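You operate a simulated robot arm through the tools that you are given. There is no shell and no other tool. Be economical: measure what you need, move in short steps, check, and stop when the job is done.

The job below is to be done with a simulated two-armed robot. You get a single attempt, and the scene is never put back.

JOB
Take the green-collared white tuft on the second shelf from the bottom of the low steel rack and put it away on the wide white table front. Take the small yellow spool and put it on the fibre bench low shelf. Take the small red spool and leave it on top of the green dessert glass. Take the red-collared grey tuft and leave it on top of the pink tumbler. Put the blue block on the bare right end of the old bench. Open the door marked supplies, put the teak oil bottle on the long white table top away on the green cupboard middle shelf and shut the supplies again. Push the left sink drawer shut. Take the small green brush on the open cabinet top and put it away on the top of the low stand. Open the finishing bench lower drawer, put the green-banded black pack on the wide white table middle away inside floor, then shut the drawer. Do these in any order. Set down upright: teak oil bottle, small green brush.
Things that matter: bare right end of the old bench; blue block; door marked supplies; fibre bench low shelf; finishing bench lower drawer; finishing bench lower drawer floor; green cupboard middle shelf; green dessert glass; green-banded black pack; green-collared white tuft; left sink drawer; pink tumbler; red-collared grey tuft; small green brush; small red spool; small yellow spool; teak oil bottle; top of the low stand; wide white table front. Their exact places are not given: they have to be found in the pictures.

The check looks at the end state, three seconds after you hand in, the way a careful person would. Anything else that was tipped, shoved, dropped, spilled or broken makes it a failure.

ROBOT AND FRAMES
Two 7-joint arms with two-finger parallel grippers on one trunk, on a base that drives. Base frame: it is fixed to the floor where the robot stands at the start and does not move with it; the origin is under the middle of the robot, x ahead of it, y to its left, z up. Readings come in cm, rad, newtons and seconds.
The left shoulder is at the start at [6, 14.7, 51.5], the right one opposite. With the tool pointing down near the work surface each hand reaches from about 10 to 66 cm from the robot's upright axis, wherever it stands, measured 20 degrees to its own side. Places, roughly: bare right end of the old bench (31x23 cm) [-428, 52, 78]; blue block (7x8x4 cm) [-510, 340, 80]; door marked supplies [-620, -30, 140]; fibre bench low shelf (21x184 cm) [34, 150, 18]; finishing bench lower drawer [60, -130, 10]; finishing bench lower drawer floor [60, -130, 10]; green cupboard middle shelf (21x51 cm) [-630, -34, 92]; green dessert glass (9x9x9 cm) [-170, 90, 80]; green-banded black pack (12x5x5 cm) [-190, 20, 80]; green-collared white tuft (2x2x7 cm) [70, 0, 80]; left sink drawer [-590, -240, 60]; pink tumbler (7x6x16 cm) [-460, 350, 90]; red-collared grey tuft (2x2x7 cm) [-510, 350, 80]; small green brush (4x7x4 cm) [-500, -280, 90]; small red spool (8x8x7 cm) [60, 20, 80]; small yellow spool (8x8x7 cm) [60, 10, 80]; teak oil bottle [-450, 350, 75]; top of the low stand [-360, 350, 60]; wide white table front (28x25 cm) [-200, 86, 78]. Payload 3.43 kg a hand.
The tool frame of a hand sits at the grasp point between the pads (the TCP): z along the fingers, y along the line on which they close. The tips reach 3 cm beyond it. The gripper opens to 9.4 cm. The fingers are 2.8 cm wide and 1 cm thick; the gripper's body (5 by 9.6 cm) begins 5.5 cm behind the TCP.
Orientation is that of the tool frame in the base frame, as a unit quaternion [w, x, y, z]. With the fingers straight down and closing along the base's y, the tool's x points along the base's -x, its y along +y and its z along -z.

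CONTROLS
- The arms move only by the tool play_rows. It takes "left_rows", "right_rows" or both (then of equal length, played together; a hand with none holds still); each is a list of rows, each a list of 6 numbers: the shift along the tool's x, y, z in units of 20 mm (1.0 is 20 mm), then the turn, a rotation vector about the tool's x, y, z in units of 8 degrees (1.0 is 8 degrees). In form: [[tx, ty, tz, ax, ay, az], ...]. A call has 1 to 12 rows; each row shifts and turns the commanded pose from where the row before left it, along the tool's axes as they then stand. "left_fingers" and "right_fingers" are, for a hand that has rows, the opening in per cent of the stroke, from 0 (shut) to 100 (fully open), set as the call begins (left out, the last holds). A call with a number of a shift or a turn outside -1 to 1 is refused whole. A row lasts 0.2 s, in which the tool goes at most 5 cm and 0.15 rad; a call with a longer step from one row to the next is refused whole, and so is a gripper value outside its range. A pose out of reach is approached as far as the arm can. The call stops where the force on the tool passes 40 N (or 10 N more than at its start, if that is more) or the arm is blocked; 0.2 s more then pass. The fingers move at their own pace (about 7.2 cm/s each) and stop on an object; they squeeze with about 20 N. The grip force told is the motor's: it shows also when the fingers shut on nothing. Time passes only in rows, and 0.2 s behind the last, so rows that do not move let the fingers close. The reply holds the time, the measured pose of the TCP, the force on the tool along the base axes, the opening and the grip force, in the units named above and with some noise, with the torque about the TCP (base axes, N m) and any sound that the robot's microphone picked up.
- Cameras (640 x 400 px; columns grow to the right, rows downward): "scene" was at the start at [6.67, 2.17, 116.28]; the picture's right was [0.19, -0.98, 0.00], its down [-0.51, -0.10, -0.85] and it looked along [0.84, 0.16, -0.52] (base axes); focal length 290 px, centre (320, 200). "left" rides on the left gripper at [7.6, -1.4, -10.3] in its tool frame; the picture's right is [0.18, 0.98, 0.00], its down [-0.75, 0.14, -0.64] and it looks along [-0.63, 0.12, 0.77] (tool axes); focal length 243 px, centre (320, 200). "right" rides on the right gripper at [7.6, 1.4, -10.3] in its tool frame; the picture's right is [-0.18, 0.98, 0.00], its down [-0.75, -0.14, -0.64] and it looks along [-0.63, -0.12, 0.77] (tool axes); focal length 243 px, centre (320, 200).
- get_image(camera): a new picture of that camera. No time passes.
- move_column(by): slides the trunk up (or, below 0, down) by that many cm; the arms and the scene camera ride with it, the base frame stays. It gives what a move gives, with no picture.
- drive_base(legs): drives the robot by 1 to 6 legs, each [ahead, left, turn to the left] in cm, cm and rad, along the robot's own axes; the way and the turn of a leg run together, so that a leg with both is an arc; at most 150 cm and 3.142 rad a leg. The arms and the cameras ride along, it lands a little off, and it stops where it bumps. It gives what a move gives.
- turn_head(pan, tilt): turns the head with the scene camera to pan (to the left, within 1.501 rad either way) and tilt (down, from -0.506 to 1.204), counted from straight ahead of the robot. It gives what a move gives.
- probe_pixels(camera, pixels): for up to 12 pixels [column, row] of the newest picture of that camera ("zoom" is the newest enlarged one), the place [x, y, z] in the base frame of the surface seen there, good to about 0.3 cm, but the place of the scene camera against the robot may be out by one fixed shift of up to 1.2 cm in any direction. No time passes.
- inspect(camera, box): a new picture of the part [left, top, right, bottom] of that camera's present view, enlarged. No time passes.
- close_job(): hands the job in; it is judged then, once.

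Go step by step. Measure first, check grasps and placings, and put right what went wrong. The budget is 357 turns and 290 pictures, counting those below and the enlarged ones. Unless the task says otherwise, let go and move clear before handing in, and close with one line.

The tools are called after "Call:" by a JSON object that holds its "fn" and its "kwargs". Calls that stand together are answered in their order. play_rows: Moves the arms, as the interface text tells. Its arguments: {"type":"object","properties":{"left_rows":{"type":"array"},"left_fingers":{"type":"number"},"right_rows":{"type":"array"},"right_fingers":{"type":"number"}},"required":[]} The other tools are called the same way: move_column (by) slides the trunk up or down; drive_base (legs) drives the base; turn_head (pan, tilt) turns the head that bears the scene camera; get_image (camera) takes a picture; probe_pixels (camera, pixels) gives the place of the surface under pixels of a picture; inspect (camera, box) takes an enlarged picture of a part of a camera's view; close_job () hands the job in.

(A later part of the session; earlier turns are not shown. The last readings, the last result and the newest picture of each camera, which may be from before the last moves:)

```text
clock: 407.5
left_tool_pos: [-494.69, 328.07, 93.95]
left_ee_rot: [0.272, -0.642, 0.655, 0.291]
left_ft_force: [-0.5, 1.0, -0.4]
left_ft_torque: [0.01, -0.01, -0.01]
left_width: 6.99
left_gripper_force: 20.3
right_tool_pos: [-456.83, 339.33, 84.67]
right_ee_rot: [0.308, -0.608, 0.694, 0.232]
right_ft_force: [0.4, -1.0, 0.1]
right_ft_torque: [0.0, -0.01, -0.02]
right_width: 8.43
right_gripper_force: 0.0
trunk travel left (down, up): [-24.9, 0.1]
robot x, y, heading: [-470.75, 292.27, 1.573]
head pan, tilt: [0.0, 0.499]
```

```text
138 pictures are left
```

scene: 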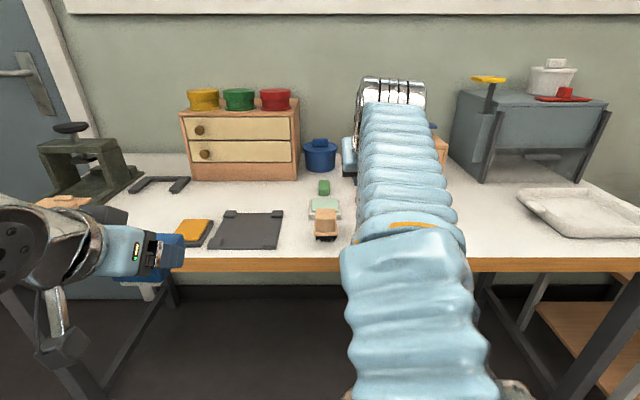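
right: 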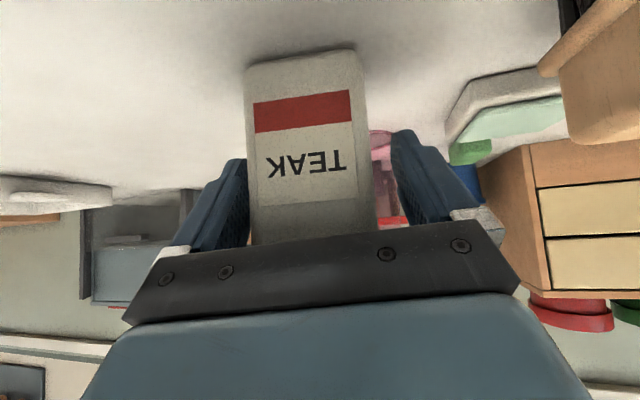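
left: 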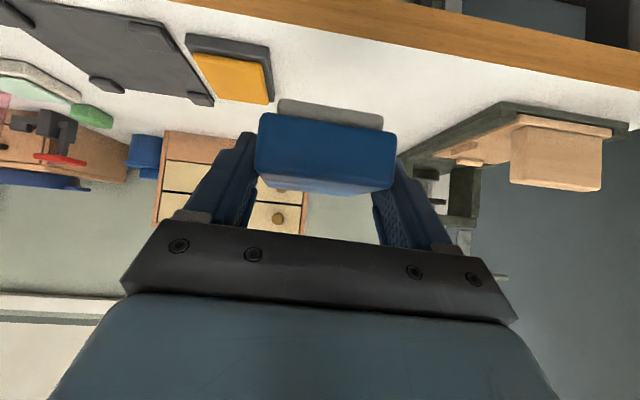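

Bottle between the pads. Close.

Call:
{"fn": "play_rows", "kwargs": {"right_rows": [[0, 0, 0, 0, 0, 0], [0, 0, 0, 0, 0, 0], [0, 0, 0, 0, 0, 0], [0, 0, 0, 0, 0, 0]], "right_fingers": 0}}

Call:
{"fn": "play_rows", "kwargs": {"right_rows": [[-0.4, 0, -0.4, 0, 0, 0], [-0.8, 0, -0.8, 0, 0, 0], [-0.8, 0, -0.8, 0, 0, 0], [-0.8, 0, -0.8, 0, 0, 0], [-0.8, 0, -0.8, 0, 0, 0], [0.8, 0, -0.8, 0, 0, 0], [0.8, 0, -0.8, 0, 0, 0], [0.8, 0, -0.8, 0, 0, 0], [0.8, 0, -0.8, 0, 0, 0]]}}

Call:
{"fn": "get_image", "kwargs": {"camera": "right"}}

```text
clock: 408.5
left_tool_pos: [-494.73, 328.09, 94.06]
left_ee_rot: [0.272, -0.642, 0.655, 0.291]
left_ft_force: [0.5, 0.1, -2.3]
left_ft_torque: [0.0, -0.01, 0.0]
left_width: 6.96
left_gripper_force: 20.0
right_tool_pos: [-456.91, 339.55, 84.67]
right_ee_rot: [0.308, -0.608, 0.695, 0.231]
right_ft_force: [-0.4, 0.8, -0.6]
right_ft_torque: [0.03, 0.14, 0.03]
right_width: 6.75
right_gripper_force: 19.8
trunk travel left (down, up): [-24.9, 0.1]
robot x, y, heading: [-471.08, 292.58, 1.566]
head pan, tilt: [0.0, 0.499]
```

```text
clock: 410.5
left_tool_pos: [-494.79, 328.03, 94.02]
left_ee_rot: [0.272, -0.642, 0.655, 0.291]
left_ft_force: [0.8, 0.1, -0.4]
left_ft_torque: [0.01, 0.0, 0.01]
left_width: 7.0
left_gripper_force: 20.3
right_tool_pos: [-458.97, 330.48, 94.8]
right_ee_rot: [0.308, -0.608, 0.695, 0.23]
right_ft_force: [0.0, 0.0, -2.4]
right_ft_torque: [-0.03, 0.0, 0.0]
right_width: 6.64
right_gripper_force: 20.0
trunk travel left (down, up): [-24.9, 0.1]
robot x, y, heading: [-471.12, 292.61, 1.569]
head pan, tilt: [0.0, 0.499]
```

```text
137 pictures are left
```

right: 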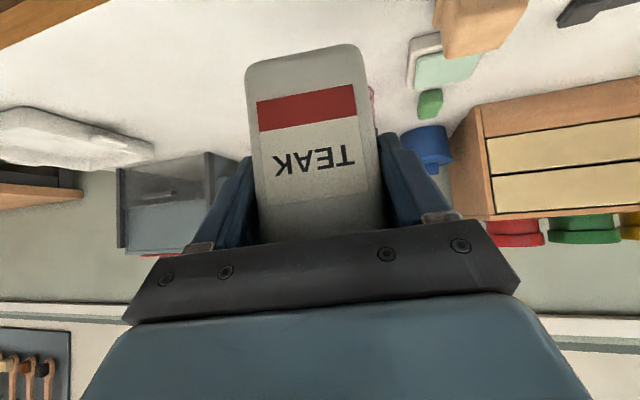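

Bottle held. Verify tuft/tumbler after backing off.

Call:
{"fn": "drive_base", "kwargs": {"legs": [[-30, 0, 0]]}}

Call:
{"fn": "turn_head", "kwargs": {"pan": -0.1, "tilt": 0.45}}

Call:
{"fn": "get_image", "kwargs": {"camera": "scene"}}

```text
clock: 412.5
left_tool_pos: [-494.8, 297.93, 94.14]
left_ee_rot: [0.272, -0.642, 0.655, 0.291]
left_ft_force: [0.0, 0.1, -0.6]
left_ft_torque: [0.03, 0.02, -0.02]
left_width: 6.94
left_gripper_force: 20.0
right_tool_pos: [-458.85, 300.39, 94.87]
right_ee_rot: [0.308, -0.607, 0.695, 0.231]
right_ft_force: [0.0, 0.2, -2.5]
right_ft_torque: [-0.04, 0.0, -0.02]
right_width: 6.65
right_gripper_force: 20.2
trunk travel left (down, up): [-24.9, 0.1]
robot x, y, heading: [-471.59, 261.74, 1.57]
head pan, tilt: [0.0, 0.499]
```

```text
clock: 413.2
left_tool_pos: [-494.7, 298.01, 94.0]
left_ee_rot: [0.272, -0.642, 0.655, 0.291]
left_ft_force: [0.3, -0.5, -1.2]
left_ft_torque: [-0.02, -0.01, 0.0]
left_width: 7.0
left_gripper_force: 20.1
right_tool_pos: [-458.78, 300.37, 94.77]
right_ee_rot: [0.307, -0.608, 0.695, 0.231]
right_ft_force: [0.2, -0.3, -3.1]
right_ft_torque: [-0.01, 0.0, -0.03]
right_width: 6.63
right_gripper_force: 20.1
trunk travel left (down, up): [-24.9, 0.1]
robot x, y, heading: [-470.84, 261.86, 1.573]
head pan, tilt: [-0.099, 0.45]
```

```text
136 pictures are left
```

scene: 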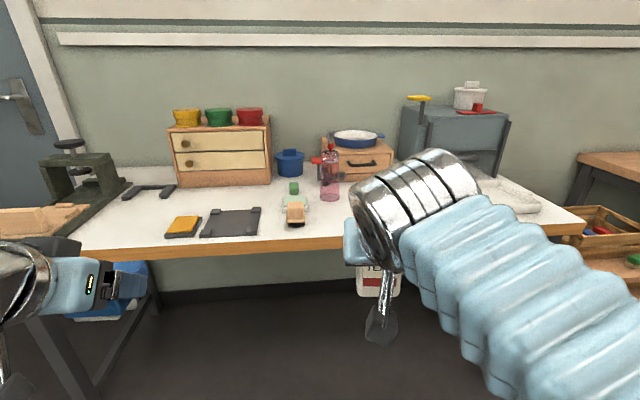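

Tuft stands on the tumbler (330,165). Drive to the old bench end, facing +x.

Call:
{"fn": "drive_base", "kwargs": {"legs": [[0, 30, 0], [0, 0, -1.57], [0, -150, 0], [0, -40, 0]]}}

Call:
{"fn": "turn_head", "kwargs": {"pan": 0, "tilt": 0.55}}

Call:
{"fn": "get_image", "kwargs": {"camera": "scene"}}

```text
clock: 428.1
left_tool_pos: [-465.61, 96.23, 94.03]
left_ee_rot: [0.398, 0.009, 0.917, 0.014]
left_ft_force: [0.0, 0.7, -1.6]
left_ft_torque: [-0.01, 0.05, -0.01]
left_width: 6.96
left_gripper_force: 19.9
right_tool_pos: [-463.08, 60.51, 94.86]
right_ee_rot: [0.38, 0.06, 0.921, -0.053]
right_ft_force: [0.2, 0.0, -2.4]
right_ft_torque: [0.03, -0.01, -0.03]
right_width: 6.61
right_gripper_force: 19.8
trunk travel left (down, up): [-24.9, 0.1]
robot x, y, heading: [-501.52, 72.97, 0.002]
head pan, tilt: [-0.099, 0.45]
```

```text
clock: 428.8
left_tool_pos: [-465.7, 96.39, 94.06]
left_ee_rot: [0.398, 0.008, 0.917, 0.014]
left_ft_force: [0.0, -0.6, -1.6]
left_ft_torque: [0.0, 0.0, 0.01]
left_width: 6.96
left_gripper_force: 19.7
right_tool_pos: [-463.22, 60.38, 94.85]
right_ee_rot: [0.38, 0.061, 0.921, -0.054]
right_ft_force: [0.7, -0.4, -1.8]
right_ft_torque: [0.01, 0.01, 0.04]
right_width: 6.63
right_gripper_force: 19.8
trunk travel left (down, up): [-24.9, 0.1]
robot x, y, heading: [-501.19, 72.32, 0.002]
head pan, tilt: [0.0, 0.55]
```

```text
135 pictures are left
```

scene: 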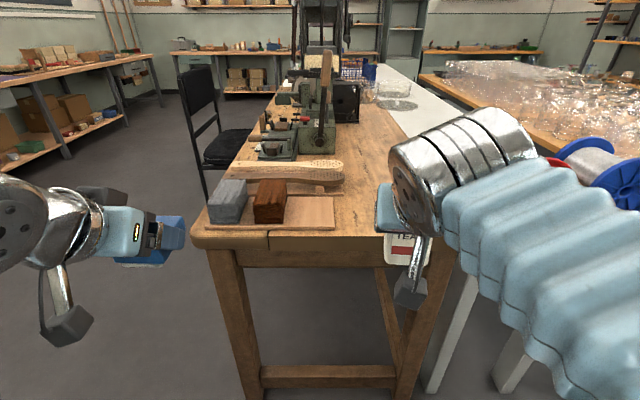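

The old bench end: bare area to the right around (360,205). Probe.

Call:
{"fn": "probe_pixels", "kwargs": {"camera": "scene", "pixels": [[360, 205], [360, 232], [345, 180], [375, 170], [335, 225], [195, 235], [370, 140], [350, 230], [335, 200], [385, 165]]}}

```text
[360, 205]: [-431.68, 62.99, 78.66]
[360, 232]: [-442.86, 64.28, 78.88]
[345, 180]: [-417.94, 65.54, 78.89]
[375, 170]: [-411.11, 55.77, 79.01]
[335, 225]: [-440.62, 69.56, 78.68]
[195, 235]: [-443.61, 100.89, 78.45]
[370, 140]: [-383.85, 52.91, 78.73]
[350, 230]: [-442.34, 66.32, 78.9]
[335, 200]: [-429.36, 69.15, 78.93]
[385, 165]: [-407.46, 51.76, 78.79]
```

Call:
{"fn": "turn_head", "kwargs": {"pan": -0.6, "tilt": 0.5}}

Call:
{"fn": "get_image", "kwargs": {"camera": "scene"}}

```text
clock: 429.8
left_tool_pos: [-465.61, 96.27, 94.01]
left_ee_rot: [0.398, 0.008, 0.917, 0.014]
left_ft_force: [0.6, -1.3, -1.6]
left_ft_torque: [0.02, 0.02, 0.01]
left_width: 6.99
left_gripper_force: 19.7
right_tool_pos: [-463.16, 60.37, 94.71]
right_ee_rot: [0.381, 0.061, 0.921, -0.054]
right_ft_force: [0.7, 0.5, -1.8]
right_ft_torque: [-0.01, 0.01, -0.01]
right_width: 6.62
right_gripper_force: 20.1
trunk travel left (down, up): [-24.9, 0.1]
robot x, y, heading: [-501.45, 72.72, 0.001]
head pan, tilt: [-0.6, 0.499]
```

```text
134 pictures are left
```

scene: 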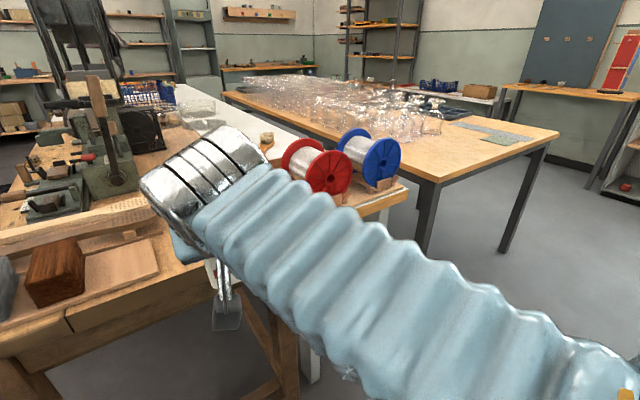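

Call:
{"fn": "probe_pixels", "kwargs": {"camera": "scene", "pixels": [[335, 170], [385, 150], [385, 185], [400, 190], [300, 150], [390, 135], [350, 135], [360, 190]]}}

```text
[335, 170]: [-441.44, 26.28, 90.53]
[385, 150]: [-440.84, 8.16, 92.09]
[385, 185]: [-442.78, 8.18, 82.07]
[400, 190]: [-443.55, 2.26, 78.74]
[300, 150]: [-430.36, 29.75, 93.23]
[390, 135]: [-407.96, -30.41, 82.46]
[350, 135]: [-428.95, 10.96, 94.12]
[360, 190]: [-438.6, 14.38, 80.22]
```

Reels stand at x≥-443, y 5–33. Pull right hand back 8, strafe to y≈40, forward 19, left hand inward 10.

Call:
{"fn": "play_rows", "kwargs": {"right_rows": [[0.7, 0, -0.7, 0, 0, 0], [0.7, 0, -0.7, 0, 0, 0], [0.7, 0, -0.7, 0, 0, 0], [0.7, 0, -0.7, 0, 0, 0], [0, 0, 0, 0, 0, 0]], "left_rows": [[0, -1, 0, 0, 0, 0], [0, -1, 0, 0, 0, 0], [0, -1, 0, 0, 0, 0], [0, -1, 0, 0, 0, 0], [0, -0.9, 0, 0, 0, 0]]}}

Call:
{"fn": "drive_base", "kwargs": {"legs": [[0, -32, 0], [17, 0, 0]]}}

Call:
{"fn": "turn_head", "kwargs": {"pan": 0, "tilt": 0.6}}

Call:
{"fn": "get_image", "kwargs": {"camera": "scene"}}

Call:
{"fn": "get_image", "kwargs": {"camera": "left"}}

```text
clock: 431.0
left_tool_pos: [-465.73, 86.46, 93.76]
left_ee_rot: [0.399, 0.009, 0.917, 0.014]
left_ft_force: [1.2, 0.3, -1.6]
left_ft_torque: [0.02, 0.04, 0.01]
left_width: 6.97
left_gripper_force: 20.2
right_tool_pos: [-471.05, 61.7, 94.81]
right_ee_rot: [0.381, 0.061, 0.921, -0.054]
right_ft_force: [0.5, -0.7, -3.0]
right_ft_torque: [-0.01, 0.02, -0.03]
right_width: 6.65
right_gripper_force: 19.4
trunk travel left (down, up): [-24.9, 0.1]
robot x, y, heading: [-501.31, 72.66, 0.003]
head pan, tilt: [-0.6, 0.499]
```

```text
clock: 434.2
left_tool_pos: [-448.47, 54.47, 93.82]
left_ee_rot: [0.398, 0.008, 0.917, 0.014]
left_ft_force: [-0.6, 0.5, -1.4]
left_ft_torque: [-0.01, 0.02, -0.01]
left_width: 6.99
left_gripper_force: 19.9
right_tool_pos: [-453.86, 29.65, 94.69]
right_ee_rot: [0.381, 0.061, 0.921, -0.054]
right_ft_force: [0.3, -0.2, -2.4]
right_ft_torque: [0.0, 0.01, 0.0]
right_width: 6.62
right_gripper_force: 19.7
trunk travel left (down, up): [-24.9, 0.1]
robot x, y, heading: [-484.49, 40.97, 0.004]
head pan, tilt: [-0.6, 0.499]
```

```text
clock: 435.2
left_tool_pos: [-448.39, 54.62, 93.76]
left_ee_rot: [0.399, 0.008, 0.917, 0.014]
left_ft_force: [0.3, -0.1, -0.2]
left_ft_torque: [0.01, 0.02, 0.0]
left_width: 6.98
left_gripper_force: 20.1
right_tool_pos: [-453.78, 29.67, 94.88]
right_ee_rot: [0.382, 0.06, 0.921, -0.054]
right_ft_force: [0.7, 0.7, -3.7]
right_ft_torque: [-0.03, 0.05, -0.02]
right_width: 6.61
right_gripper_force: 20.1
trunk travel left (down, up): [-24.9, 0.1]
robot x, y, heading: [-484.29, 40.54, 0.002]
head pan, tilt: [0.0, 0.6]
```

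```text
133 pictures are left
```

scene: 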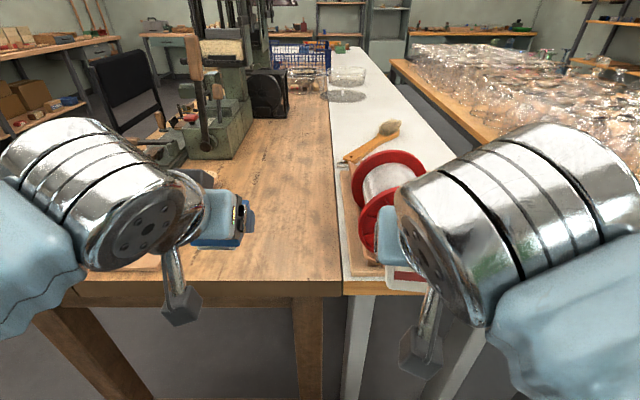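

```text
132 pictures are left
```

left: 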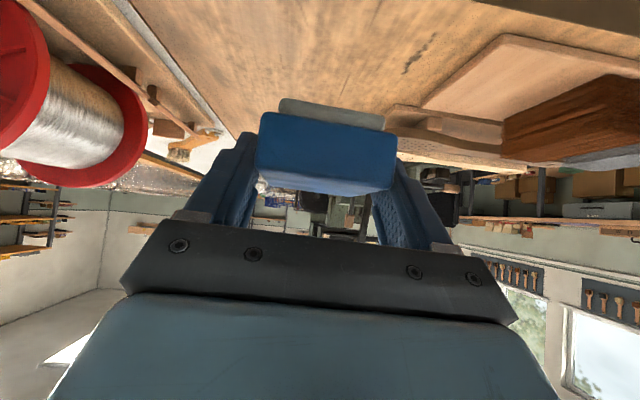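

Bare wood under the block. Move to just above (-433,52).

Call:
{"fn": "play_rows", "kwargs": {"left_rows": [[-0.065, -0.11, 0.967, 0, 0, 0], [-0.065, -0.11, 0.967, 0, 0, 0], [-0.065, -0.11, 0.967, 0, 0, 0], [-0.065, -0.11, 0.967, 0, 0, 0], [-0.065, -0.11, 0.967, 0, 0, 0], [-0.065, -0.11, 0.967, 0, 0, 0], [-0.065, -0.11, 0.967, 0, 0, 0], [-0.065, -0.11, 0.967, 0, 0, 0], [-0.065, -0.11, 0.967, 0, 0, 0]]}}

Call:
{"fn": "get_image", "kwargs": {"camera": "left"}}

```text
clock: 437.2
left_tool_pos: [-435.0, 52.82, 82.71]
left_ee_rot: [0.399, 0.007, 0.917, 0.014]
left_ft_force: [-0.5, -0.2, -0.6]
left_ft_torque: [0.01, -0.01, -0.01]
left_width: 6.96
left_gripper_force: 19.9
right_tool_pos: [-453.82, 29.72, 94.67]
right_ee_rot: [0.381, 0.06, 0.921, -0.054]
right_ft_force: [0.1, -0.7, -3.0]
right_ft_torque: [-0.01, -0.01, 0.02]
right_width: 6.62
right_gripper_force: 20.4
trunk travel left (down, up): [-24.9, 0.1]
robot x, y, heading: [-484.19, 40.59, 0.005]
head pan, tilt: [0.0, 0.6]
```

```text
131 pictures are left
```

left: 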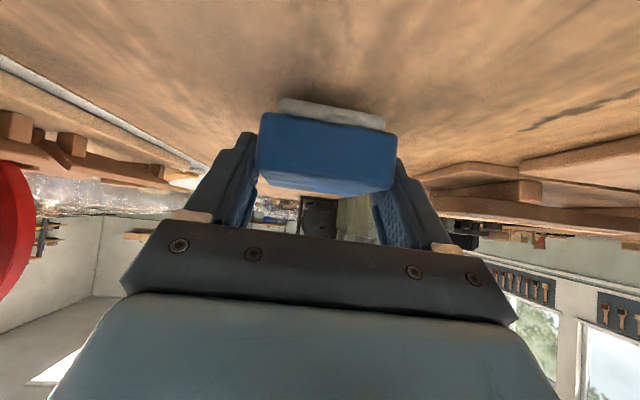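

Call:
{"fn": "play_rows", "kwargs": {"left_rows": [[0.13, 0, 0.12, 0, 0, 0], [0.12, 0, 0.11, 0, 0, 0], [0.08, 0, 0.08, 0, 0, 0], [0.06, 0, 0.06, 0, 0, 0]]}}

```text
clock: 438.2
left_tool_pos: [-434.98, 52.88, 81.82]
left_ee_rot: [0.4, 0.008, 0.917, 0.014]
left_ft_force: [-1.6, 1.6, 9.9]
left_ft_torque: [-0.18, -0.24, -0.03]
left_width: 6.95
left_gripper_force: 19.8
right_tool_pos: [-453.77, 29.61, 94.88]
right_ee_rot: [0.381, 0.061, 0.921, -0.054]
right_ft_force: [0.6, 0.0, -3.8]
right_ft_torque: [0.05, 0.04, -0.01]
right_width: 6.62
right_gripper_force: 20.3
trunk travel left (down, up): [-24.9, 0.1]
robot x, y, heading: [-484.58, 40.54, 0.006]
head pan, tilt: [0.0, 0.6]
```

Contact. Release and retreat.

Call:
{"fn": "play_rows", "kwargs": {"left_rows": [[0, 0, 0, 0, 0, 0], [0, 0, 0, 0, 0, 0], [0, 0, 0, 0, 0, 0]], "left_fingers": 100}}

Call:
{"fn": "play_rows", "kwargs": {"left_rows": [[0, 0, -0.5, 0, 0, 0], [0, 0, -1, 0, 0, 0], [0, 0, -1, 0, 0, 0], [0, 0, -1, 0, 0, 0], [0, 0, -1, 0, 0, 0], [0, 0, -1, 0, 0, 0], [0, 0, -1, 0, 0, 0], [0, 0, -1, 0, 0, 0]]}}

Call:
{"fn": "get_image", "kwargs": {"camera": "left"}}

```text
clock: 439.0
left_tool_pos: [-435.02, 52.95, 81.66]
left_ee_rot: [0.398, 0.007, 0.917, 0.015]
left_ft_force: [0.1, 0.3, 0.7]
left_ft_torque: [0.01, 0.01, 0.03]
left_width: 9.41
left_gripper_force: 0.1
right_tool_pos: [-453.81, 29.62, 94.95]
right_ee_rot: [0.381, 0.06, 0.921, -0.053]
right_ft_force: [-0.1, -0.6, -2.7]
right_ft_torque: [0.01, 0.01, 0.02]
right_width: 6.62
right_gripper_force: 20.3
trunk travel left (down, up): [-24.9, 0.1]
robot x, y, heading: [-484.09, 40.68, 0.003]
head pan, tilt: [0.0, 0.6]
```

```text
clock: 440.8
left_tool_pos: [-445.96, 52.47, 91.81]
left_ee_rot: [0.398, 0.009, 0.917, 0.014]
left_ft_force: [-0.2, 0.4, 0.0]
left_ft_torque: [0.0, 0.01, -0.01]
left_width: 9.38
left_gripper_force: 0.1
right_tool_pos: [-453.79, 29.61, 94.73]
right_ee_rot: [0.382, 0.06, 0.921, -0.053]
right_ft_force: [-0.9, -0.7, -3.0]
right_ft_torque: [0.01, 0.05, 0.01]
right_width: 6.64
right_gripper_force: 20.0
trunk travel left (down, up): [-24.9, 0.1]
robot x, y, heading: [-484.31, 40.62, 0.007]
head pan, tilt: [0.0, 0.6]
```

```text
130 pictures are left
```

left: 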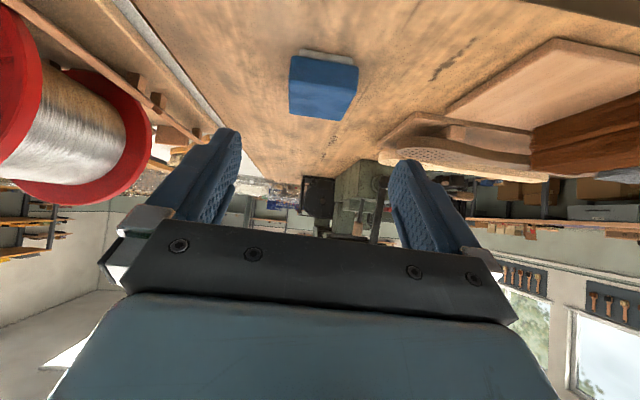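

Block is placed. Now go to the green cupboard, facing -x.

Call:
{"fn": "drive_base", "kwargs": {"legs": [[-22, 0, 0], [0, 0, 3.13], [0, 68, 0]]}}

Call:
{"fn": "turn_head", "kwargs": {"pan": 0, "tilt": 0.0}}

Call:
{"fn": "get_image", "kwargs": {"camera": "scene"}}

```text
clock: 453.2
left_tool_pos: [-546.37, -39.0, 91.86]
left_ee_rot: [0.01, 0.917, -0.019, -0.398]
left_ft_force: [-0.5, -0.4, 0.3]
left_ft_torque: [0.04, -0.01, 0.0]
left_width: 9.43
left_gripper_force: 0.1
right_tool_pos: [-538.1, -16.19, 94.74]
right_ee_rot: [-0.058, 0.92, -0.071, -0.38]
right_ft_force: [0.9, 0.8, -3.2]
right_ft_torque: [-0.02, 0.0, 0.0]
right_width: 6.61
right_gripper_force: 20.6
trunk travel left (down, up): [-24.9, 0.1]
robot x, y, heading: [-508.16, -28.18, 3.122]
head pan, tilt: [0.0, 0.6]
```

```text
clock: 454.2
left_tool_pos: [-546.51, -39.05, 91.93]
left_ee_rot: [0.009, 0.917, -0.019, -0.398]
left_ft_force: [-0.5, -0.7, -0.1]
left_ft_torque: [0.0, 0.0, 0.0]
left_width: 9.39
left_gripper_force: 0.1
right_tool_pos: [-538.16, -16.24, 94.78]
right_ee_rot: [-0.059, 0.92, -0.072, -0.381]
right_ft_force: [-0.3, 0.0, -3.5]
right_ft_torque: [0.01, -0.01, -0.03]
right_width: 6.65
right_gripper_force: 19.8
trunk travel left (down, up): [-24.9, 0.1]
robot x, y, heading: [-507.92, -28.01, 3.122]
head pan, tilt: [0.0, 0.0]
```

```text
129 pictures are left
```

scene: 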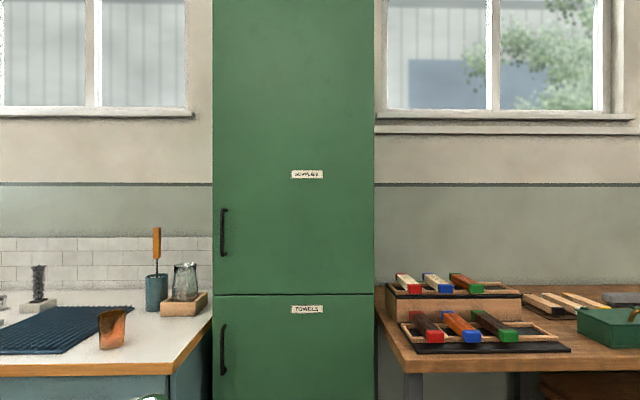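

SUPPLIES door: handle on the left (222,232), hinge right. Probe.

Call:
{"fn": "inspect", "kwargs": {"camera": "scene", "box": [190, 150, 400, 320]}}

Call:
{"fn": "probe_pixels", "kwargs": {"camera": "scene", "pixels": [[222, 232], [224, 210], [225, 254], [235, 232], [216, 250], [372, 250], [300, 293], [215, 300], [374, 300], [290, 20], [395, 290], [195, 350]]}}

```text
2.35 times, centred on (295, 235) of scene
```

zoom: 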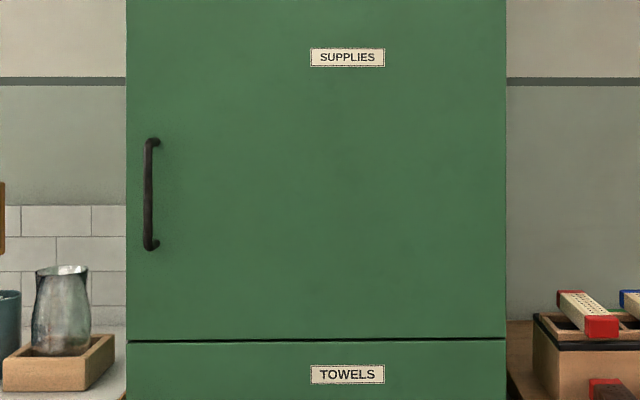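

```text
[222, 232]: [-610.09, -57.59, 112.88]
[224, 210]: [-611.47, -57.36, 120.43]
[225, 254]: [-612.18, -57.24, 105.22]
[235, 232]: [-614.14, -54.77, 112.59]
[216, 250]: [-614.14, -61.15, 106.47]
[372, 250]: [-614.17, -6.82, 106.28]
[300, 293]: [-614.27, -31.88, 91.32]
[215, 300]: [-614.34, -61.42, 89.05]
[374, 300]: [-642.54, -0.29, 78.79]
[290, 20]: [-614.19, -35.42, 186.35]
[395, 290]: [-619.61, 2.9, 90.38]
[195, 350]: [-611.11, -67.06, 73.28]
```

Handle bar at ≈(-609.6,-57.5,112), door 4 cm behind, hinge y≈-6. I'll grip with the left hand horizontally and translate the base along the arc. Prepare hand poses first.

Call:
{"fn": "play_rows", "kwargs": {"left_rows": [[-1, 0.7, 0.2, 0, -0.68, 0], [-1, 0.7, 0.3, 0, -0.68, 0], [-1, 0.7, 0.4, 0, -0.68, 0], [-1, 0.7, 0.5, 0, -0.68, 0], [-1, 0.7, 0.6, 0, -0.68, 0], [-1, 0.7, 0.7, 0, -0.68, 0], [-0.8, 0.7, 0.8, 0, -0.68, 0], [-0.5, 0.7, 0.8, 0, -0.68, 0]], "right_rows": [[0, -1, 0, 0, 0, 0], [0, -1, 0, 0, 0, 0], [0, -1, 0, 0, 0, 0], [0, -1, 0, 0, 0, 0], [0, -1, 0, 0, 0, 0], [0, -1, 0, 0, 0, 0], [0, -1, 0, 0, 0, 0], [0, -1, 0, 0, 0, 0]]}}

Call:
{"fn": "get_image", "kwargs": {"camera": "scene"}}

Call:
{"fn": "get_image", "kwargs": {"camera": "right"}}

```text
clock: 456.0
left_tool_pos: [-560.95, -49.3, 102.43]
left_ee_rot: [0.0, -0.704, 0.024, 0.71]
left_ft_force: [-0.4, 0.3, 0.6]
left_ft_torque: [-0.01, -0.01, 0.04]
left_width: 9.4
left_gripper_force: 0.0
right_tool_pos: [-535.31, -0.61, 95.59]
right_ee_rot: [-0.058, 0.92, -0.071, -0.381]
right_ft_force: [0.8, 0.5, -3.5]
right_ft_torque: [0.0, 0.0, 0.01]
right_width: 6.61
right_gripper_force: 20.1
trunk travel left (down, up): [-24.9, 0.1]
robot x, y, heading: [-507.94, -28.13, 3.12]
head pan, tilt: [0.0, 0.0]
```

```text
127 pictures are left
```

scene: 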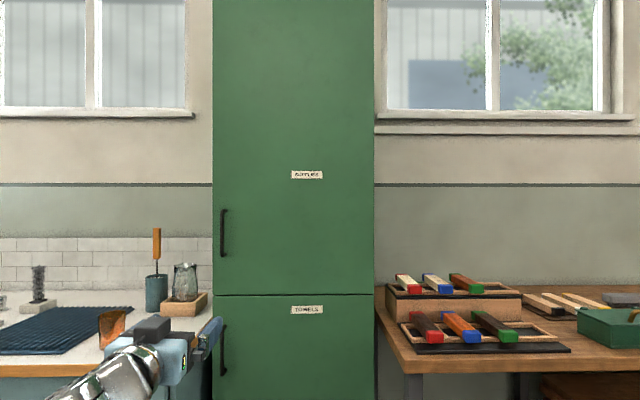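

```text
126 pictures are left
```

right: 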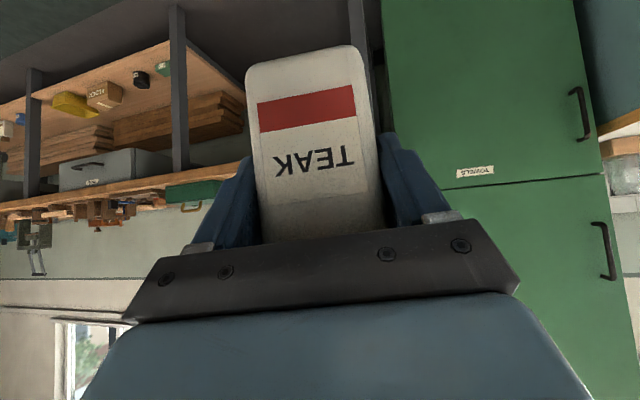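

Left hand is horizontal. Raise it to handle height and drive closer.

Call:
{"fn": "play_rows", "kwargs": {"left_rows": [[-0.95, 0, 0.3, 0, 0, 0], [-0.95, 0, 0.3, 0, 0, 0], [-0.95, 0, 0.3, 0, 0, 0], [-0.95, 0, 0.3, 0, 0, 0], [-0.95, 0, 0.3, 0, 0, 0]]}}

Call:
{"fn": "drive_base", "kwargs": {"legs": [[33, 8, 0]]}}

Call:
{"fn": "get_image", "kwargs": {"camera": "left"}}

```text
clock: 457.2
left_tool_pos: [-563.92, -49.06, 111.9]
left_ee_rot: [-0.002, -0.704, 0.021, 0.709]
left_ft_force: [-0.1, -1.0, 1.1]
left_ft_torque: [0.02, 0.01, 0.01]
left_width: 9.4
left_gripper_force: 0.1
right_tool_pos: [-535.3, -0.67, 95.69]
right_ee_rot: [-0.058, 0.92, -0.071, -0.38]
right_ft_force: [0.3, 0.1, -2.2]
right_ft_torque: [0.02, -0.01, 0.03]
right_width: 6.63
right_gripper_force: 20.1
trunk travel left (down, up): [-24.9, 0.1]
robot x, y, heading: [-508.1, -28.03, 3.121]
head pan, tilt: [0.0, 0.0]
```

```text
clock: 459.4
left_tool_pos: [-597.6, -56.13, 111.83]
left_ee_rot: [-0.001, -0.704, 0.022, 0.71]
left_ft_force: [0.4, 0.7, 0.7]
left_ft_torque: [-0.01, -0.02, -0.04]
left_width: 9.41
left_gripper_force: 0.1
right_tool_pos: [-568.79, -7.67, 95.67]
right_ee_rot: [-0.06, 0.92, -0.073, -0.38]
right_ft_force: [0.6, 0.5, -3.4]
right_ft_torque: [0.0, -0.02, -0.01]
right_width: 6.64
right_gripper_force: 19.6
trunk travel left (down, up): [-24.9, 0.1]
robot x, y, heading: [-541.6, -35.59, 3.119]
head pan, tilt: [0.0, 0.0]
```

```text
125 pictures are left
```

left: 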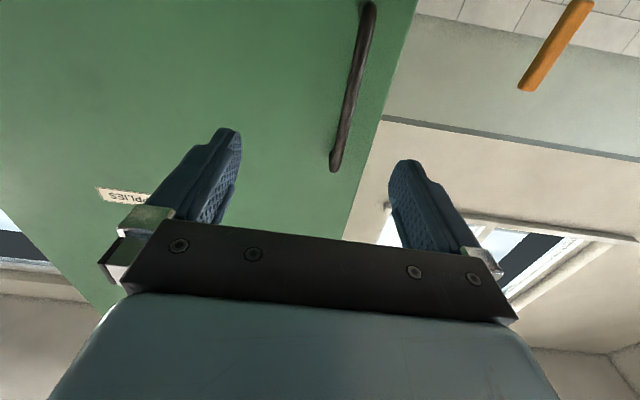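

Call:
{"fn": "probe_pixels", "kwargs": {"camera": "left", "pixels": [[352, 90], [365, 25], [336, 155], [300, 60], [385, 110], [345, 120]]}}

```text
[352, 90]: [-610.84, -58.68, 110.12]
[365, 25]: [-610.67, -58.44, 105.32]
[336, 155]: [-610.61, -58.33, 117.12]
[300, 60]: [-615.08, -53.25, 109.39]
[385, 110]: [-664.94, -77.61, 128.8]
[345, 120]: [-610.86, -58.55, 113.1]
```

Bar at (-611.2,-58.5). Advance onto it.

Call:
{"fn": "play_rows", "kwargs": {"left_rows": [[0, 0.6, 0.5, 0, 0, 0], [0, 0.6, 0.5, 0, 0, 0], [0, 0.15, 0.95, 0, 0, 0], [0, 0, 0.95, 0, 0, 0], [0, 0, 0.95, 0, 0, 0], [0, 0, 0.95, 0, 0, 0]], "left_fingers": 70}}

Call:
{"fn": "get_image", "kwargs": {"camera": "left"}}

```text
clock: 460.8
left_tool_pos: [-607.42, -58.6, 112.06]
left_ee_rot: [-0.001, -0.704, 0.022, 0.71]
left_ft_force: [1.2, -0.5, 0.0]
left_ft_torque: [-0.01, -0.04, 0.0]
left_width: 6.6
left_gripper_force: 0.0
right_tool_pos: [-568.8, -7.76, 95.62]
right_ee_rot: [-0.059, 0.92, -0.073, -0.38]
right_ft_force: [-0.3, 0.0, -2.9]
right_ft_torque: [0.02, -0.03, -0.04]
right_width: 6.63
right_gripper_force: 20.0
trunk travel left (down, up): [-24.9, 0.1]
robot x, y, heading: [-541.03, -35.11, 3.118]
head pan, tilt: [0.0, 0.0]
```

```text
124 pictures are left
```

left: 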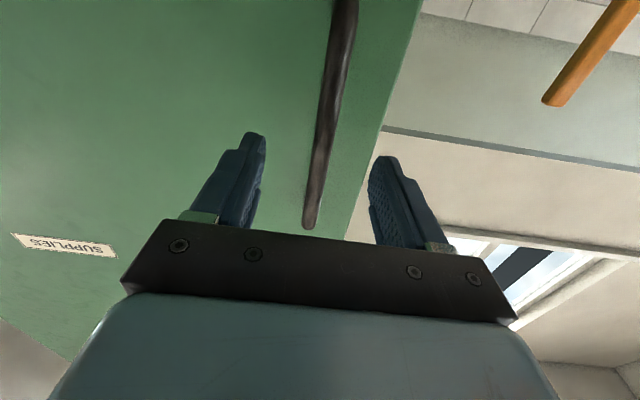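

Call:
{"fn": "play_rows", "kwargs": {"left_rows": [[0, 0, 0.9, 0, 0, 0], [0, 0, 0.8, 0, 0, 0]]}}

Call:
{"fn": "play_rows", "kwargs": {"left_rows": [[0, 0, 0, 0, 0, 0], [0, 0, 0, 0, 0, 0], [0, 0, 0, 0, 0, 0], [0, 0, 0, 0, 0, 0]], "left_fingers": 0}}

```text
clock: 461.4
left_tool_pos: [-610.83, -58.39, 112.09]
left_ee_rot: [-0.002, -0.704, 0.023, 0.71]
left_ft_force: [0.3, -0.6, -0.8]
left_ft_torque: [-0.01, 0.02, 0.0]
left_width: 6.59
left_gripper_force: 0.0
right_tool_pos: [-568.79, -7.76, 95.6]
right_ee_rot: [-0.059, 0.92, -0.074, -0.38]
right_ft_force: [0.6, 0.5, -2.9]
right_ft_torque: [-0.03, 0.04, 0.03]
right_width: 6.62
right_gripper_force: 19.5
trunk travel left (down, up): [-24.9, 0.1]
robot x, y, heading: [-541.39, -35.46, 3.12]
head pan, tilt: [0.0, 0.0]
```

```text
clock: 462.4
left_tool_pos: [-610.47, -58.5, 112.04]
left_ee_rot: [-0.001, -0.704, 0.021, 0.71]
left_ft_force: [18.5, -2.6, -6.6]
left_ft_torque: [1.24, -0.4, 0.08]
left_width: 1.35
left_gripper_force: 44.5
right_tool_pos: [-568.53, -7.81, 95.72]
right_ee_rot: [-0.059, 0.92, -0.073, -0.382]
right_ft_force: [0.0, -0.6, -2.2]
right_ft_torque: [0.01, -0.01, -0.03]
right_width: 6.6
right_gripper_force: 19.8
trunk travel left (down, up): [-24.9, 0.1]
robot x, y, heading: [-541.23, -35.59, 3.122]
head pan, tilt: [0.0, 0.0]
```

Bar gripped. Pull open in small arc steps with the base.

Call:
{"fn": "drive_base", "kwargs": {"legs": [[-5.4, -0.8, 0], [-5.4, -1.4, 0]]}}

Call:
{"fn": "get_image", "kwargs": {"camera": "scene"}}

```text
clock: 463.9
left_tool_pos: [-599.72, -56.76, 111.99]
left_ee_rot: [0.0, -0.704, 0.021, 0.71]
left_ft_force: [3.8, -11.6, 1.5]
left_ft_torque: [1.28, 0.28, 0.13]
left_width: 1.35
left_gripper_force: 45.1
right_tool_pos: [-557.83, -5.91, 95.66]
right_ee_rot: [-0.059, 0.92, -0.072, -0.38]
right_ft_force: [-0.7, 0.6, -2.7]
right_ft_torque: [-0.01, -0.03, 0.0]
right_width: 6.62
right_gripper_force: 19.9
trunk travel left (down, up): [-24.9, 0.1]
robot x, y, heading: [-530.65, -33.05, 3.113]
head pan, tilt: [0.0, 0.0]
```

```text
123 pictures are left
```

scene: 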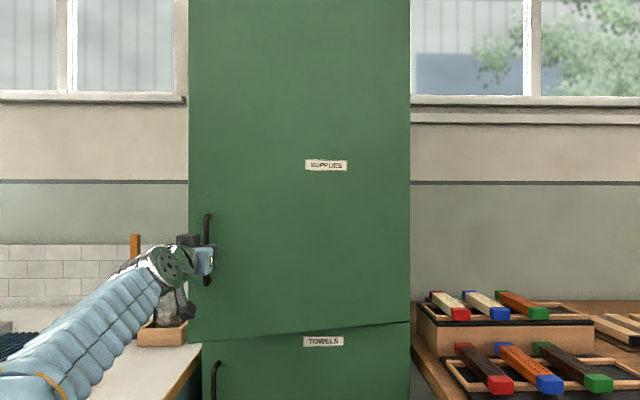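

Door moves. Continue to ~36°.

Call:
{"fn": "drive_base", "kwargs": {"legs": [[-5.1, -2, 0], [-5, -2.4, 0], [-4.6, -3, 0], [-4.4, -3.4, 0]]}}

Call:
{"fn": "get_image", "kwargs": {"camera": "scene"}}

```text
clock: 466.5
left_tool_pos: [-580.44, -46.19, 112.05]
left_ee_rot: [0.0, -0.704, 0.022, 0.71]
left_ft_force: [7.4, -7.8, -2.7]
left_ft_torque: [1.26, 0.11, 0.08]
left_width: 1.32
left_gripper_force: 45.1
right_tool_pos: [-538.48, 4.54, 95.64]
right_ee_rot: [-0.06, 0.92, -0.073, -0.38]
right_ft_force: [-0.6, 0.1, -2.4]
right_ft_torque: [-0.05, -0.03, -0.01]
right_width: 6.64
right_gripper_force: 20.2
trunk travel left (down, up): [-24.9, 0.1]
robot x, y, heading: [-511.22, -22.82, 3.115]
head pan, tilt: [0.0, 0.0]
```

```text
122 pictures are left
```

scene: 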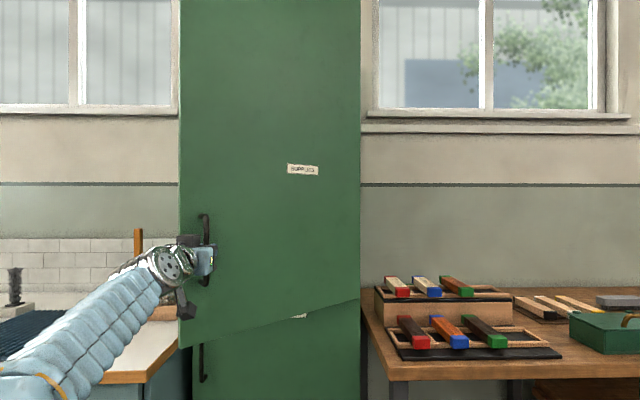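

Continue to ~72°.

Call:
{"fn": "drive_base", "kwargs": {"legs": [[-4, -3.8, 0], [-3.5, -4.3, 0], [-3.1, -4.6, 0], [-2.5, -4.9, 0], [-2.1, -5.1, 0], [-1.4, -5.3, 0]]}}

Call:
{"fn": "get_image", "kwargs": {"camera": "scene"}}

Call:
{"fn": "get_image", "kwargs": {"camera": "left"}}

```text
clock: 470.2
left_tool_pos: [-563.32, -18.54, 112.05]
left_ee_rot: [0.0, -0.704, 0.023, 0.71]
left_ft_force: [-11.5, 3.4, 6.6]
left_ft_torque: [1.25, 0.41, 0.03]
left_width: 1.35
left_gripper_force: 44.2
right_tool_pos: [-521.31, 32.14, 95.7]
right_ee_rot: [-0.06, 0.92, -0.074, -0.38]
right_ft_force: [-0.8, 0.5, -3.8]
right_ft_torque: [-0.02, -0.03, 0.03]
right_width: 6.61
right_gripper_force: 19.7
trunk travel left (down, up): [-24.9, 0.1]
robot x, y, heading: [-494.09, 4.77, 3.115]
head pan, tilt: [0.0, 0.0]
```

```text
121 pictures are left
```

scene: 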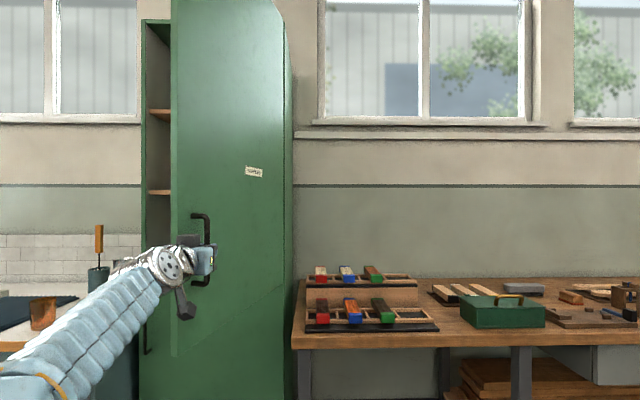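

```text
120 pictures are left
```

left: 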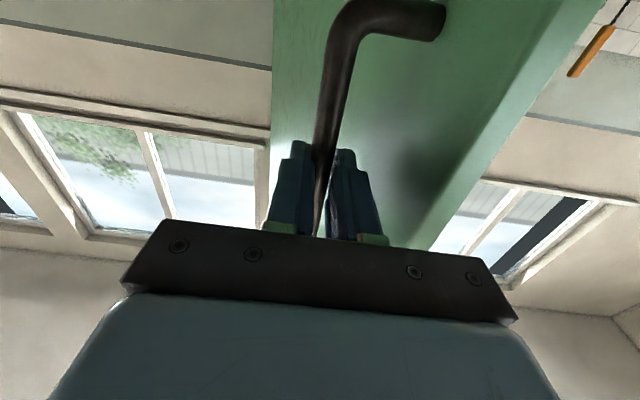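

Continue to ~92°.

Call:
{"fn": "drive_base", "kwargs": {"legs": [[-0.8, -5.4, 0], [-0.4, -5.6, 0], [0.1, -3.6, 0], [0.3, -3.6, 0]]}}

Call:
{"fn": "get_image", "kwargs": {"camera": "scene"}}

```text
clock: 472.6
left_tool_pos: [-562.09, -0.46, 112.04]
left_ee_rot: [0.0, -0.704, 0.023, 0.71]
left_ft_force: [-22.9, -2.5, 10.2]
left_ft_torque: [1.23, 0.09, 0.01]
left_width: 1.36
left_gripper_force: 45.0
right_tool_pos: [-520.04, 50.28, 95.57]
right_ee_rot: [-0.06, 0.921, -0.074, -0.379]
right_ft_force: [-0.2, 0.4, -2.8]
right_ft_torque: [-0.01, -0.04, -0.02]
right_width: 6.64
right_gripper_force: 20.1
trunk travel left (down, up): [-24.9, 0.1]
robot x, y, heading: [-492.39, 22.31, 3.116]
head pan, tilt: [0.0, 0.0]
```

```text
119 pictures are left
```

scene: 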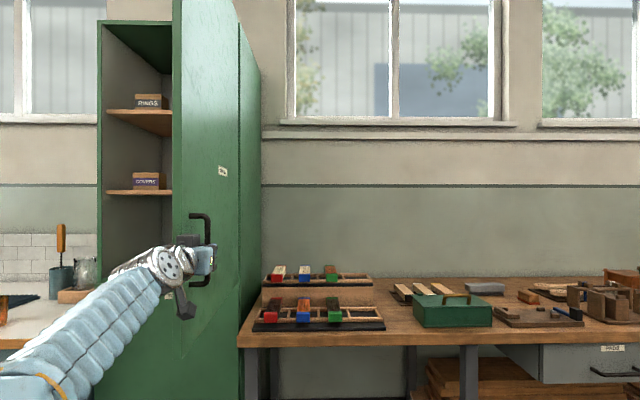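

Open ~90°. Release the handle and back off.

Call:
{"fn": "play_rows", "kwargs": {"left_rows": [[0, 0, 0, 0, 0, 0], [0, 0, 0, 0, 0, 0], [0, 0, 0, 0, 0, 0]], "left_fingers": 45}}

Call:
{"fn": "drive_base", "kwargs": {"legs": [[-14, 0, 0]]}}

Call:
{"fn": "get_image", "kwargs": {"camera": "scene"}}

```text
clock: 473.4
left_tool_pos: [-561.89, -0.49, 112.21]
left_ee_rot: [0.0, -0.703, 0.023, 0.711]
left_ft_force: [0.9, -0.5, 0.3]
left_ft_torque: [-0.01, 0.01, 0.0]
left_width: 4.24
left_gripper_force: 0.1
right_tool_pos: [-519.96, 50.18, 95.67]
right_ee_rot: [-0.06, 0.92, -0.074, -0.38]
right_ft_force: [0.2, -0.2, -2.3]
right_ft_torque: [-0.02, 0.01, 0.01]
right_width: 6.63
right_gripper_force: 20.1
trunk travel left (down, up): [-24.9, 0.1]
robot x, y, heading: [-492.68, 22.87, 3.116]
head pan, tilt: [0.0, 0.0]
```

```text
clock: 474.8
left_tool_pos: [-547.96, -0.76, 112.07]
left_ee_rot: [-0.001, -0.703, 0.022, 0.71]
left_ft_force: [-0.6, -0.8, -0.2]
left_ft_torque: [-0.02, 0.01, 0.0]
left_width: 4.23
left_gripper_force: 0.1
right_tool_pos: [-505.8, 49.92, 95.72]
right_ee_rot: [-0.06, 0.92, -0.075, -0.379]
right_ft_force: [-0.3, -0.5, -3.1]
right_ft_torque: [-0.02, -0.01, 0.01]
right_width: 6.63
right_gripper_force: 20.0
trunk travel left (down, up): [-24.9, 0.1]
robot x, y, heading: [-478.65, 22.14, 3.113]
head pan, tilt: [0.0, 0.0]
```

```text
118 pictures are left
```

scene: 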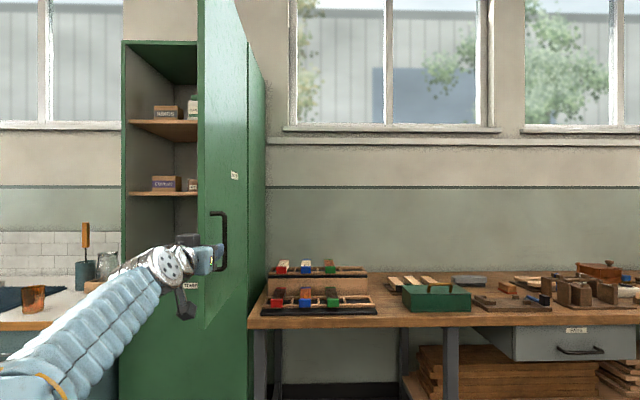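

Door stays open. Strafe left to y≈-52 and look into the cupboard.

Call:
{"fn": "drive_base", "kwargs": {"legs": [[0, 74, 0]]}}

Call:
{"fn": "turn_head", "kwargs": {"pan": -0.1, "tilt": 0.2}}

Call:
{"fn": "get_image", "kwargs": {"camera": "scene"}}

```text
clock: 478.8
left_tool_pos: [-549.81, -74.58, 112.08]
left_ee_rot: [0.0, -0.703, 0.022, 0.71]
left_ft_force: [0.3, 0.0, -0.1]
left_ft_torque: [0.02, 0.03, 0.01]
left_width: 4.23
left_gripper_force: 0.1
right_tool_pos: [-507.84, -23.94, 95.73]
right_ee_rot: [-0.059, 0.92, -0.074, -0.38]
right_ft_force: [-0.1, 0.4, -3.1]
right_ft_torque: [-0.01, 0.02, 0.0]
right_width: 6.63
right_gripper_force: 20.1
trunk travel left (down, up): [-24.9, 0.1]
robot x, y, heading: [-480.71, -51.4, 3.111]
head pan, tilt: [0.0, 0.0]
```

```text
clock: 479.5
left_tool_pos: [-549.78, -74.6, 112.11]
left_ee_rot: [0.0, -0.703, 0.022, 0.71]
left_ft_force: [-0.2, 0.3, 0.0]
left_ft_torque: [-0.01, -0.01, 0.0]
left_width: 4.21
left_gripper_force: 0.1
right_tool_pos: [-507.85, -24.06, 95.68]
right_ee_rot: [-0.059, 0.92, -0.074, -0.379]
right_ft_force: [-0.3, -0.1, -3.0]
right_ft_torque: [0.02, 0.02, 0.0]
right_width: 6.64
right_gripper_force: 20.0
trunk travel left (down, up): [-24.9, 0.1]
robot x, y, heading: [-480.54, -51.12, 3.116]
head pan, tilt: [-0.099, 0.201]
```

```text
117 pictures are left
```

scene: 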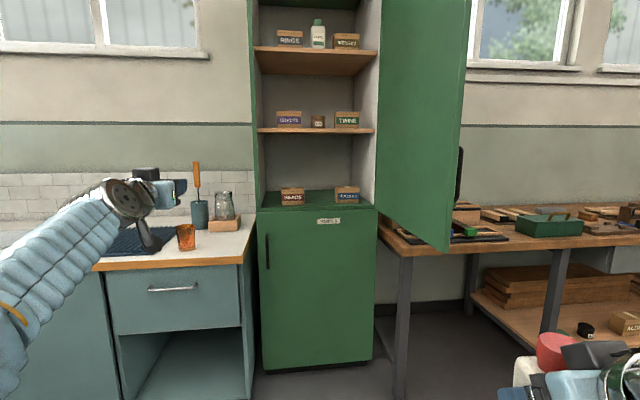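

Middle shelf at row ~200 with two small boxes, free between them. Probe.

Call:
{"fn": "inspect", "kwargs": {"camera": "scene", "box": [240, 110, 470, 260]}}

Call:
{"fn": "probe_pixels", "kwargs": {"camera": "scene", "pixels": [[320, 202], [320, 195], [292, 203], [304, 200], [336, 200], [262, 207], [374, 206], [318, 130], [315, 210], [450, 245], [460, 150], [385, 215]]}}

```text
2.67 times, centred on (355, 185) of scene
```

zoom: 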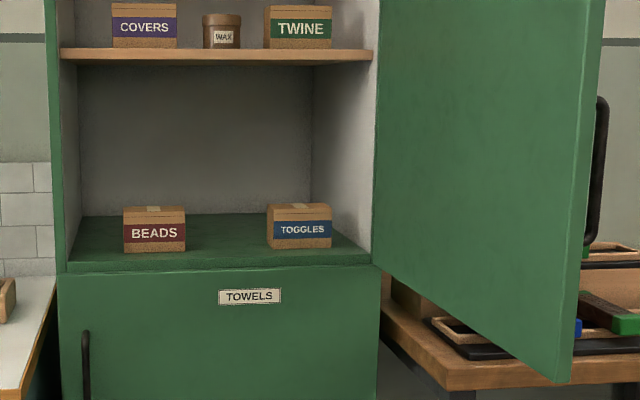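

```text
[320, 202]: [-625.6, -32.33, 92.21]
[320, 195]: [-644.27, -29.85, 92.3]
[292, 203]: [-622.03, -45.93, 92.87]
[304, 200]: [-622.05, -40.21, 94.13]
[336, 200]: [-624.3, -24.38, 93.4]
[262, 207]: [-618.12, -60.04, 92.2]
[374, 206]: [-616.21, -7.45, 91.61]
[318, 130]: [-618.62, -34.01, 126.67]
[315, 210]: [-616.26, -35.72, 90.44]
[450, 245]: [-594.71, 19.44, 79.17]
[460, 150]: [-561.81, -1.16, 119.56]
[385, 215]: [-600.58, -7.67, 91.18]
```

Free gap y -39.8..-24.6; shelf z≈91.3, target (-625,-32). First retract the left hand and raise the right.

Call:
{"fn": "play_rows", "kwargs": {"left_rows": [[0.8, 0, -1, 0, 0.68, 0], [0.8, 0, -1, 0, 0.68, 0], [0.8, 0, -1, 0, 0.68, 0], [0.8, 0, -1, 0, 0.68, 0], [0.8, 0, -1, 0, 0.68, 0], [0.8, 0, -1, 0, 0.68, 0], [0.8, 0, -1, 0, 0.68, 0], [0.5, 0, -1, 0, 0.68, 0], [0.5, 0, -1, 0, 0, 0], [0.5, 0, -1, 0, 0, 0]], "right_rows": [[-0.7, 0.4, -0.7, 0, 0, 0], [-0.7, 0.4, -0.7, 0, 0, 0], [-0.7, 0.4, -0.7, 0, 0, 0], [-0.7, 0.4, -0.7, 0, 0, 0], [0, 0.4, 0, 0, 0, 0], [0, 0.4, 0, 0, 0, 0], [0, 0.4, 0, 0, 0, 0], [0, 0.4, 0, 0, 0, 0], [0, 0.4, 0, 0, 0, 0], [0, 0, 0, 0, 0, 0]]}}

Call:
{"fn": "get_image", "kwargs": {"camera": "scene"}}

```text
clock: 481.7
left_tool_pos: [-527.18, -75.45, 106.93]
left_ee_rot: [0.009, 0.917, -0.02, -0.399]
left_ft_force: [0.5, -0.2, 0.1]
left_ft_torque: [0.03, 0.0, -0.06]
left_width: 4.22
left_gripper_force: 0.1
right_tool_pos: [-509.26, -31.43, 103.24]
right_ee_rot: [-0.06, 0.92, -0.074, -0.379]
right_ft_force: [0.0, 0.6, -2.7]
right_ft_torque: [0.0, -0.04, 0.01]
right_width: 6.62
right_gripper_force: 20.1
trunk travel left (down, up): [-24.9, 0.1]
robot x, y, heading: [-480.57, -51.21, 3.114]
head pan, tilt: [-0.099, 0.201]
```

```text
115 pictures are left
```

scene: 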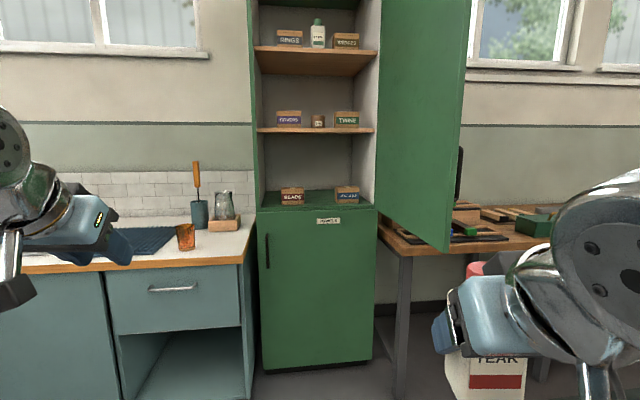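

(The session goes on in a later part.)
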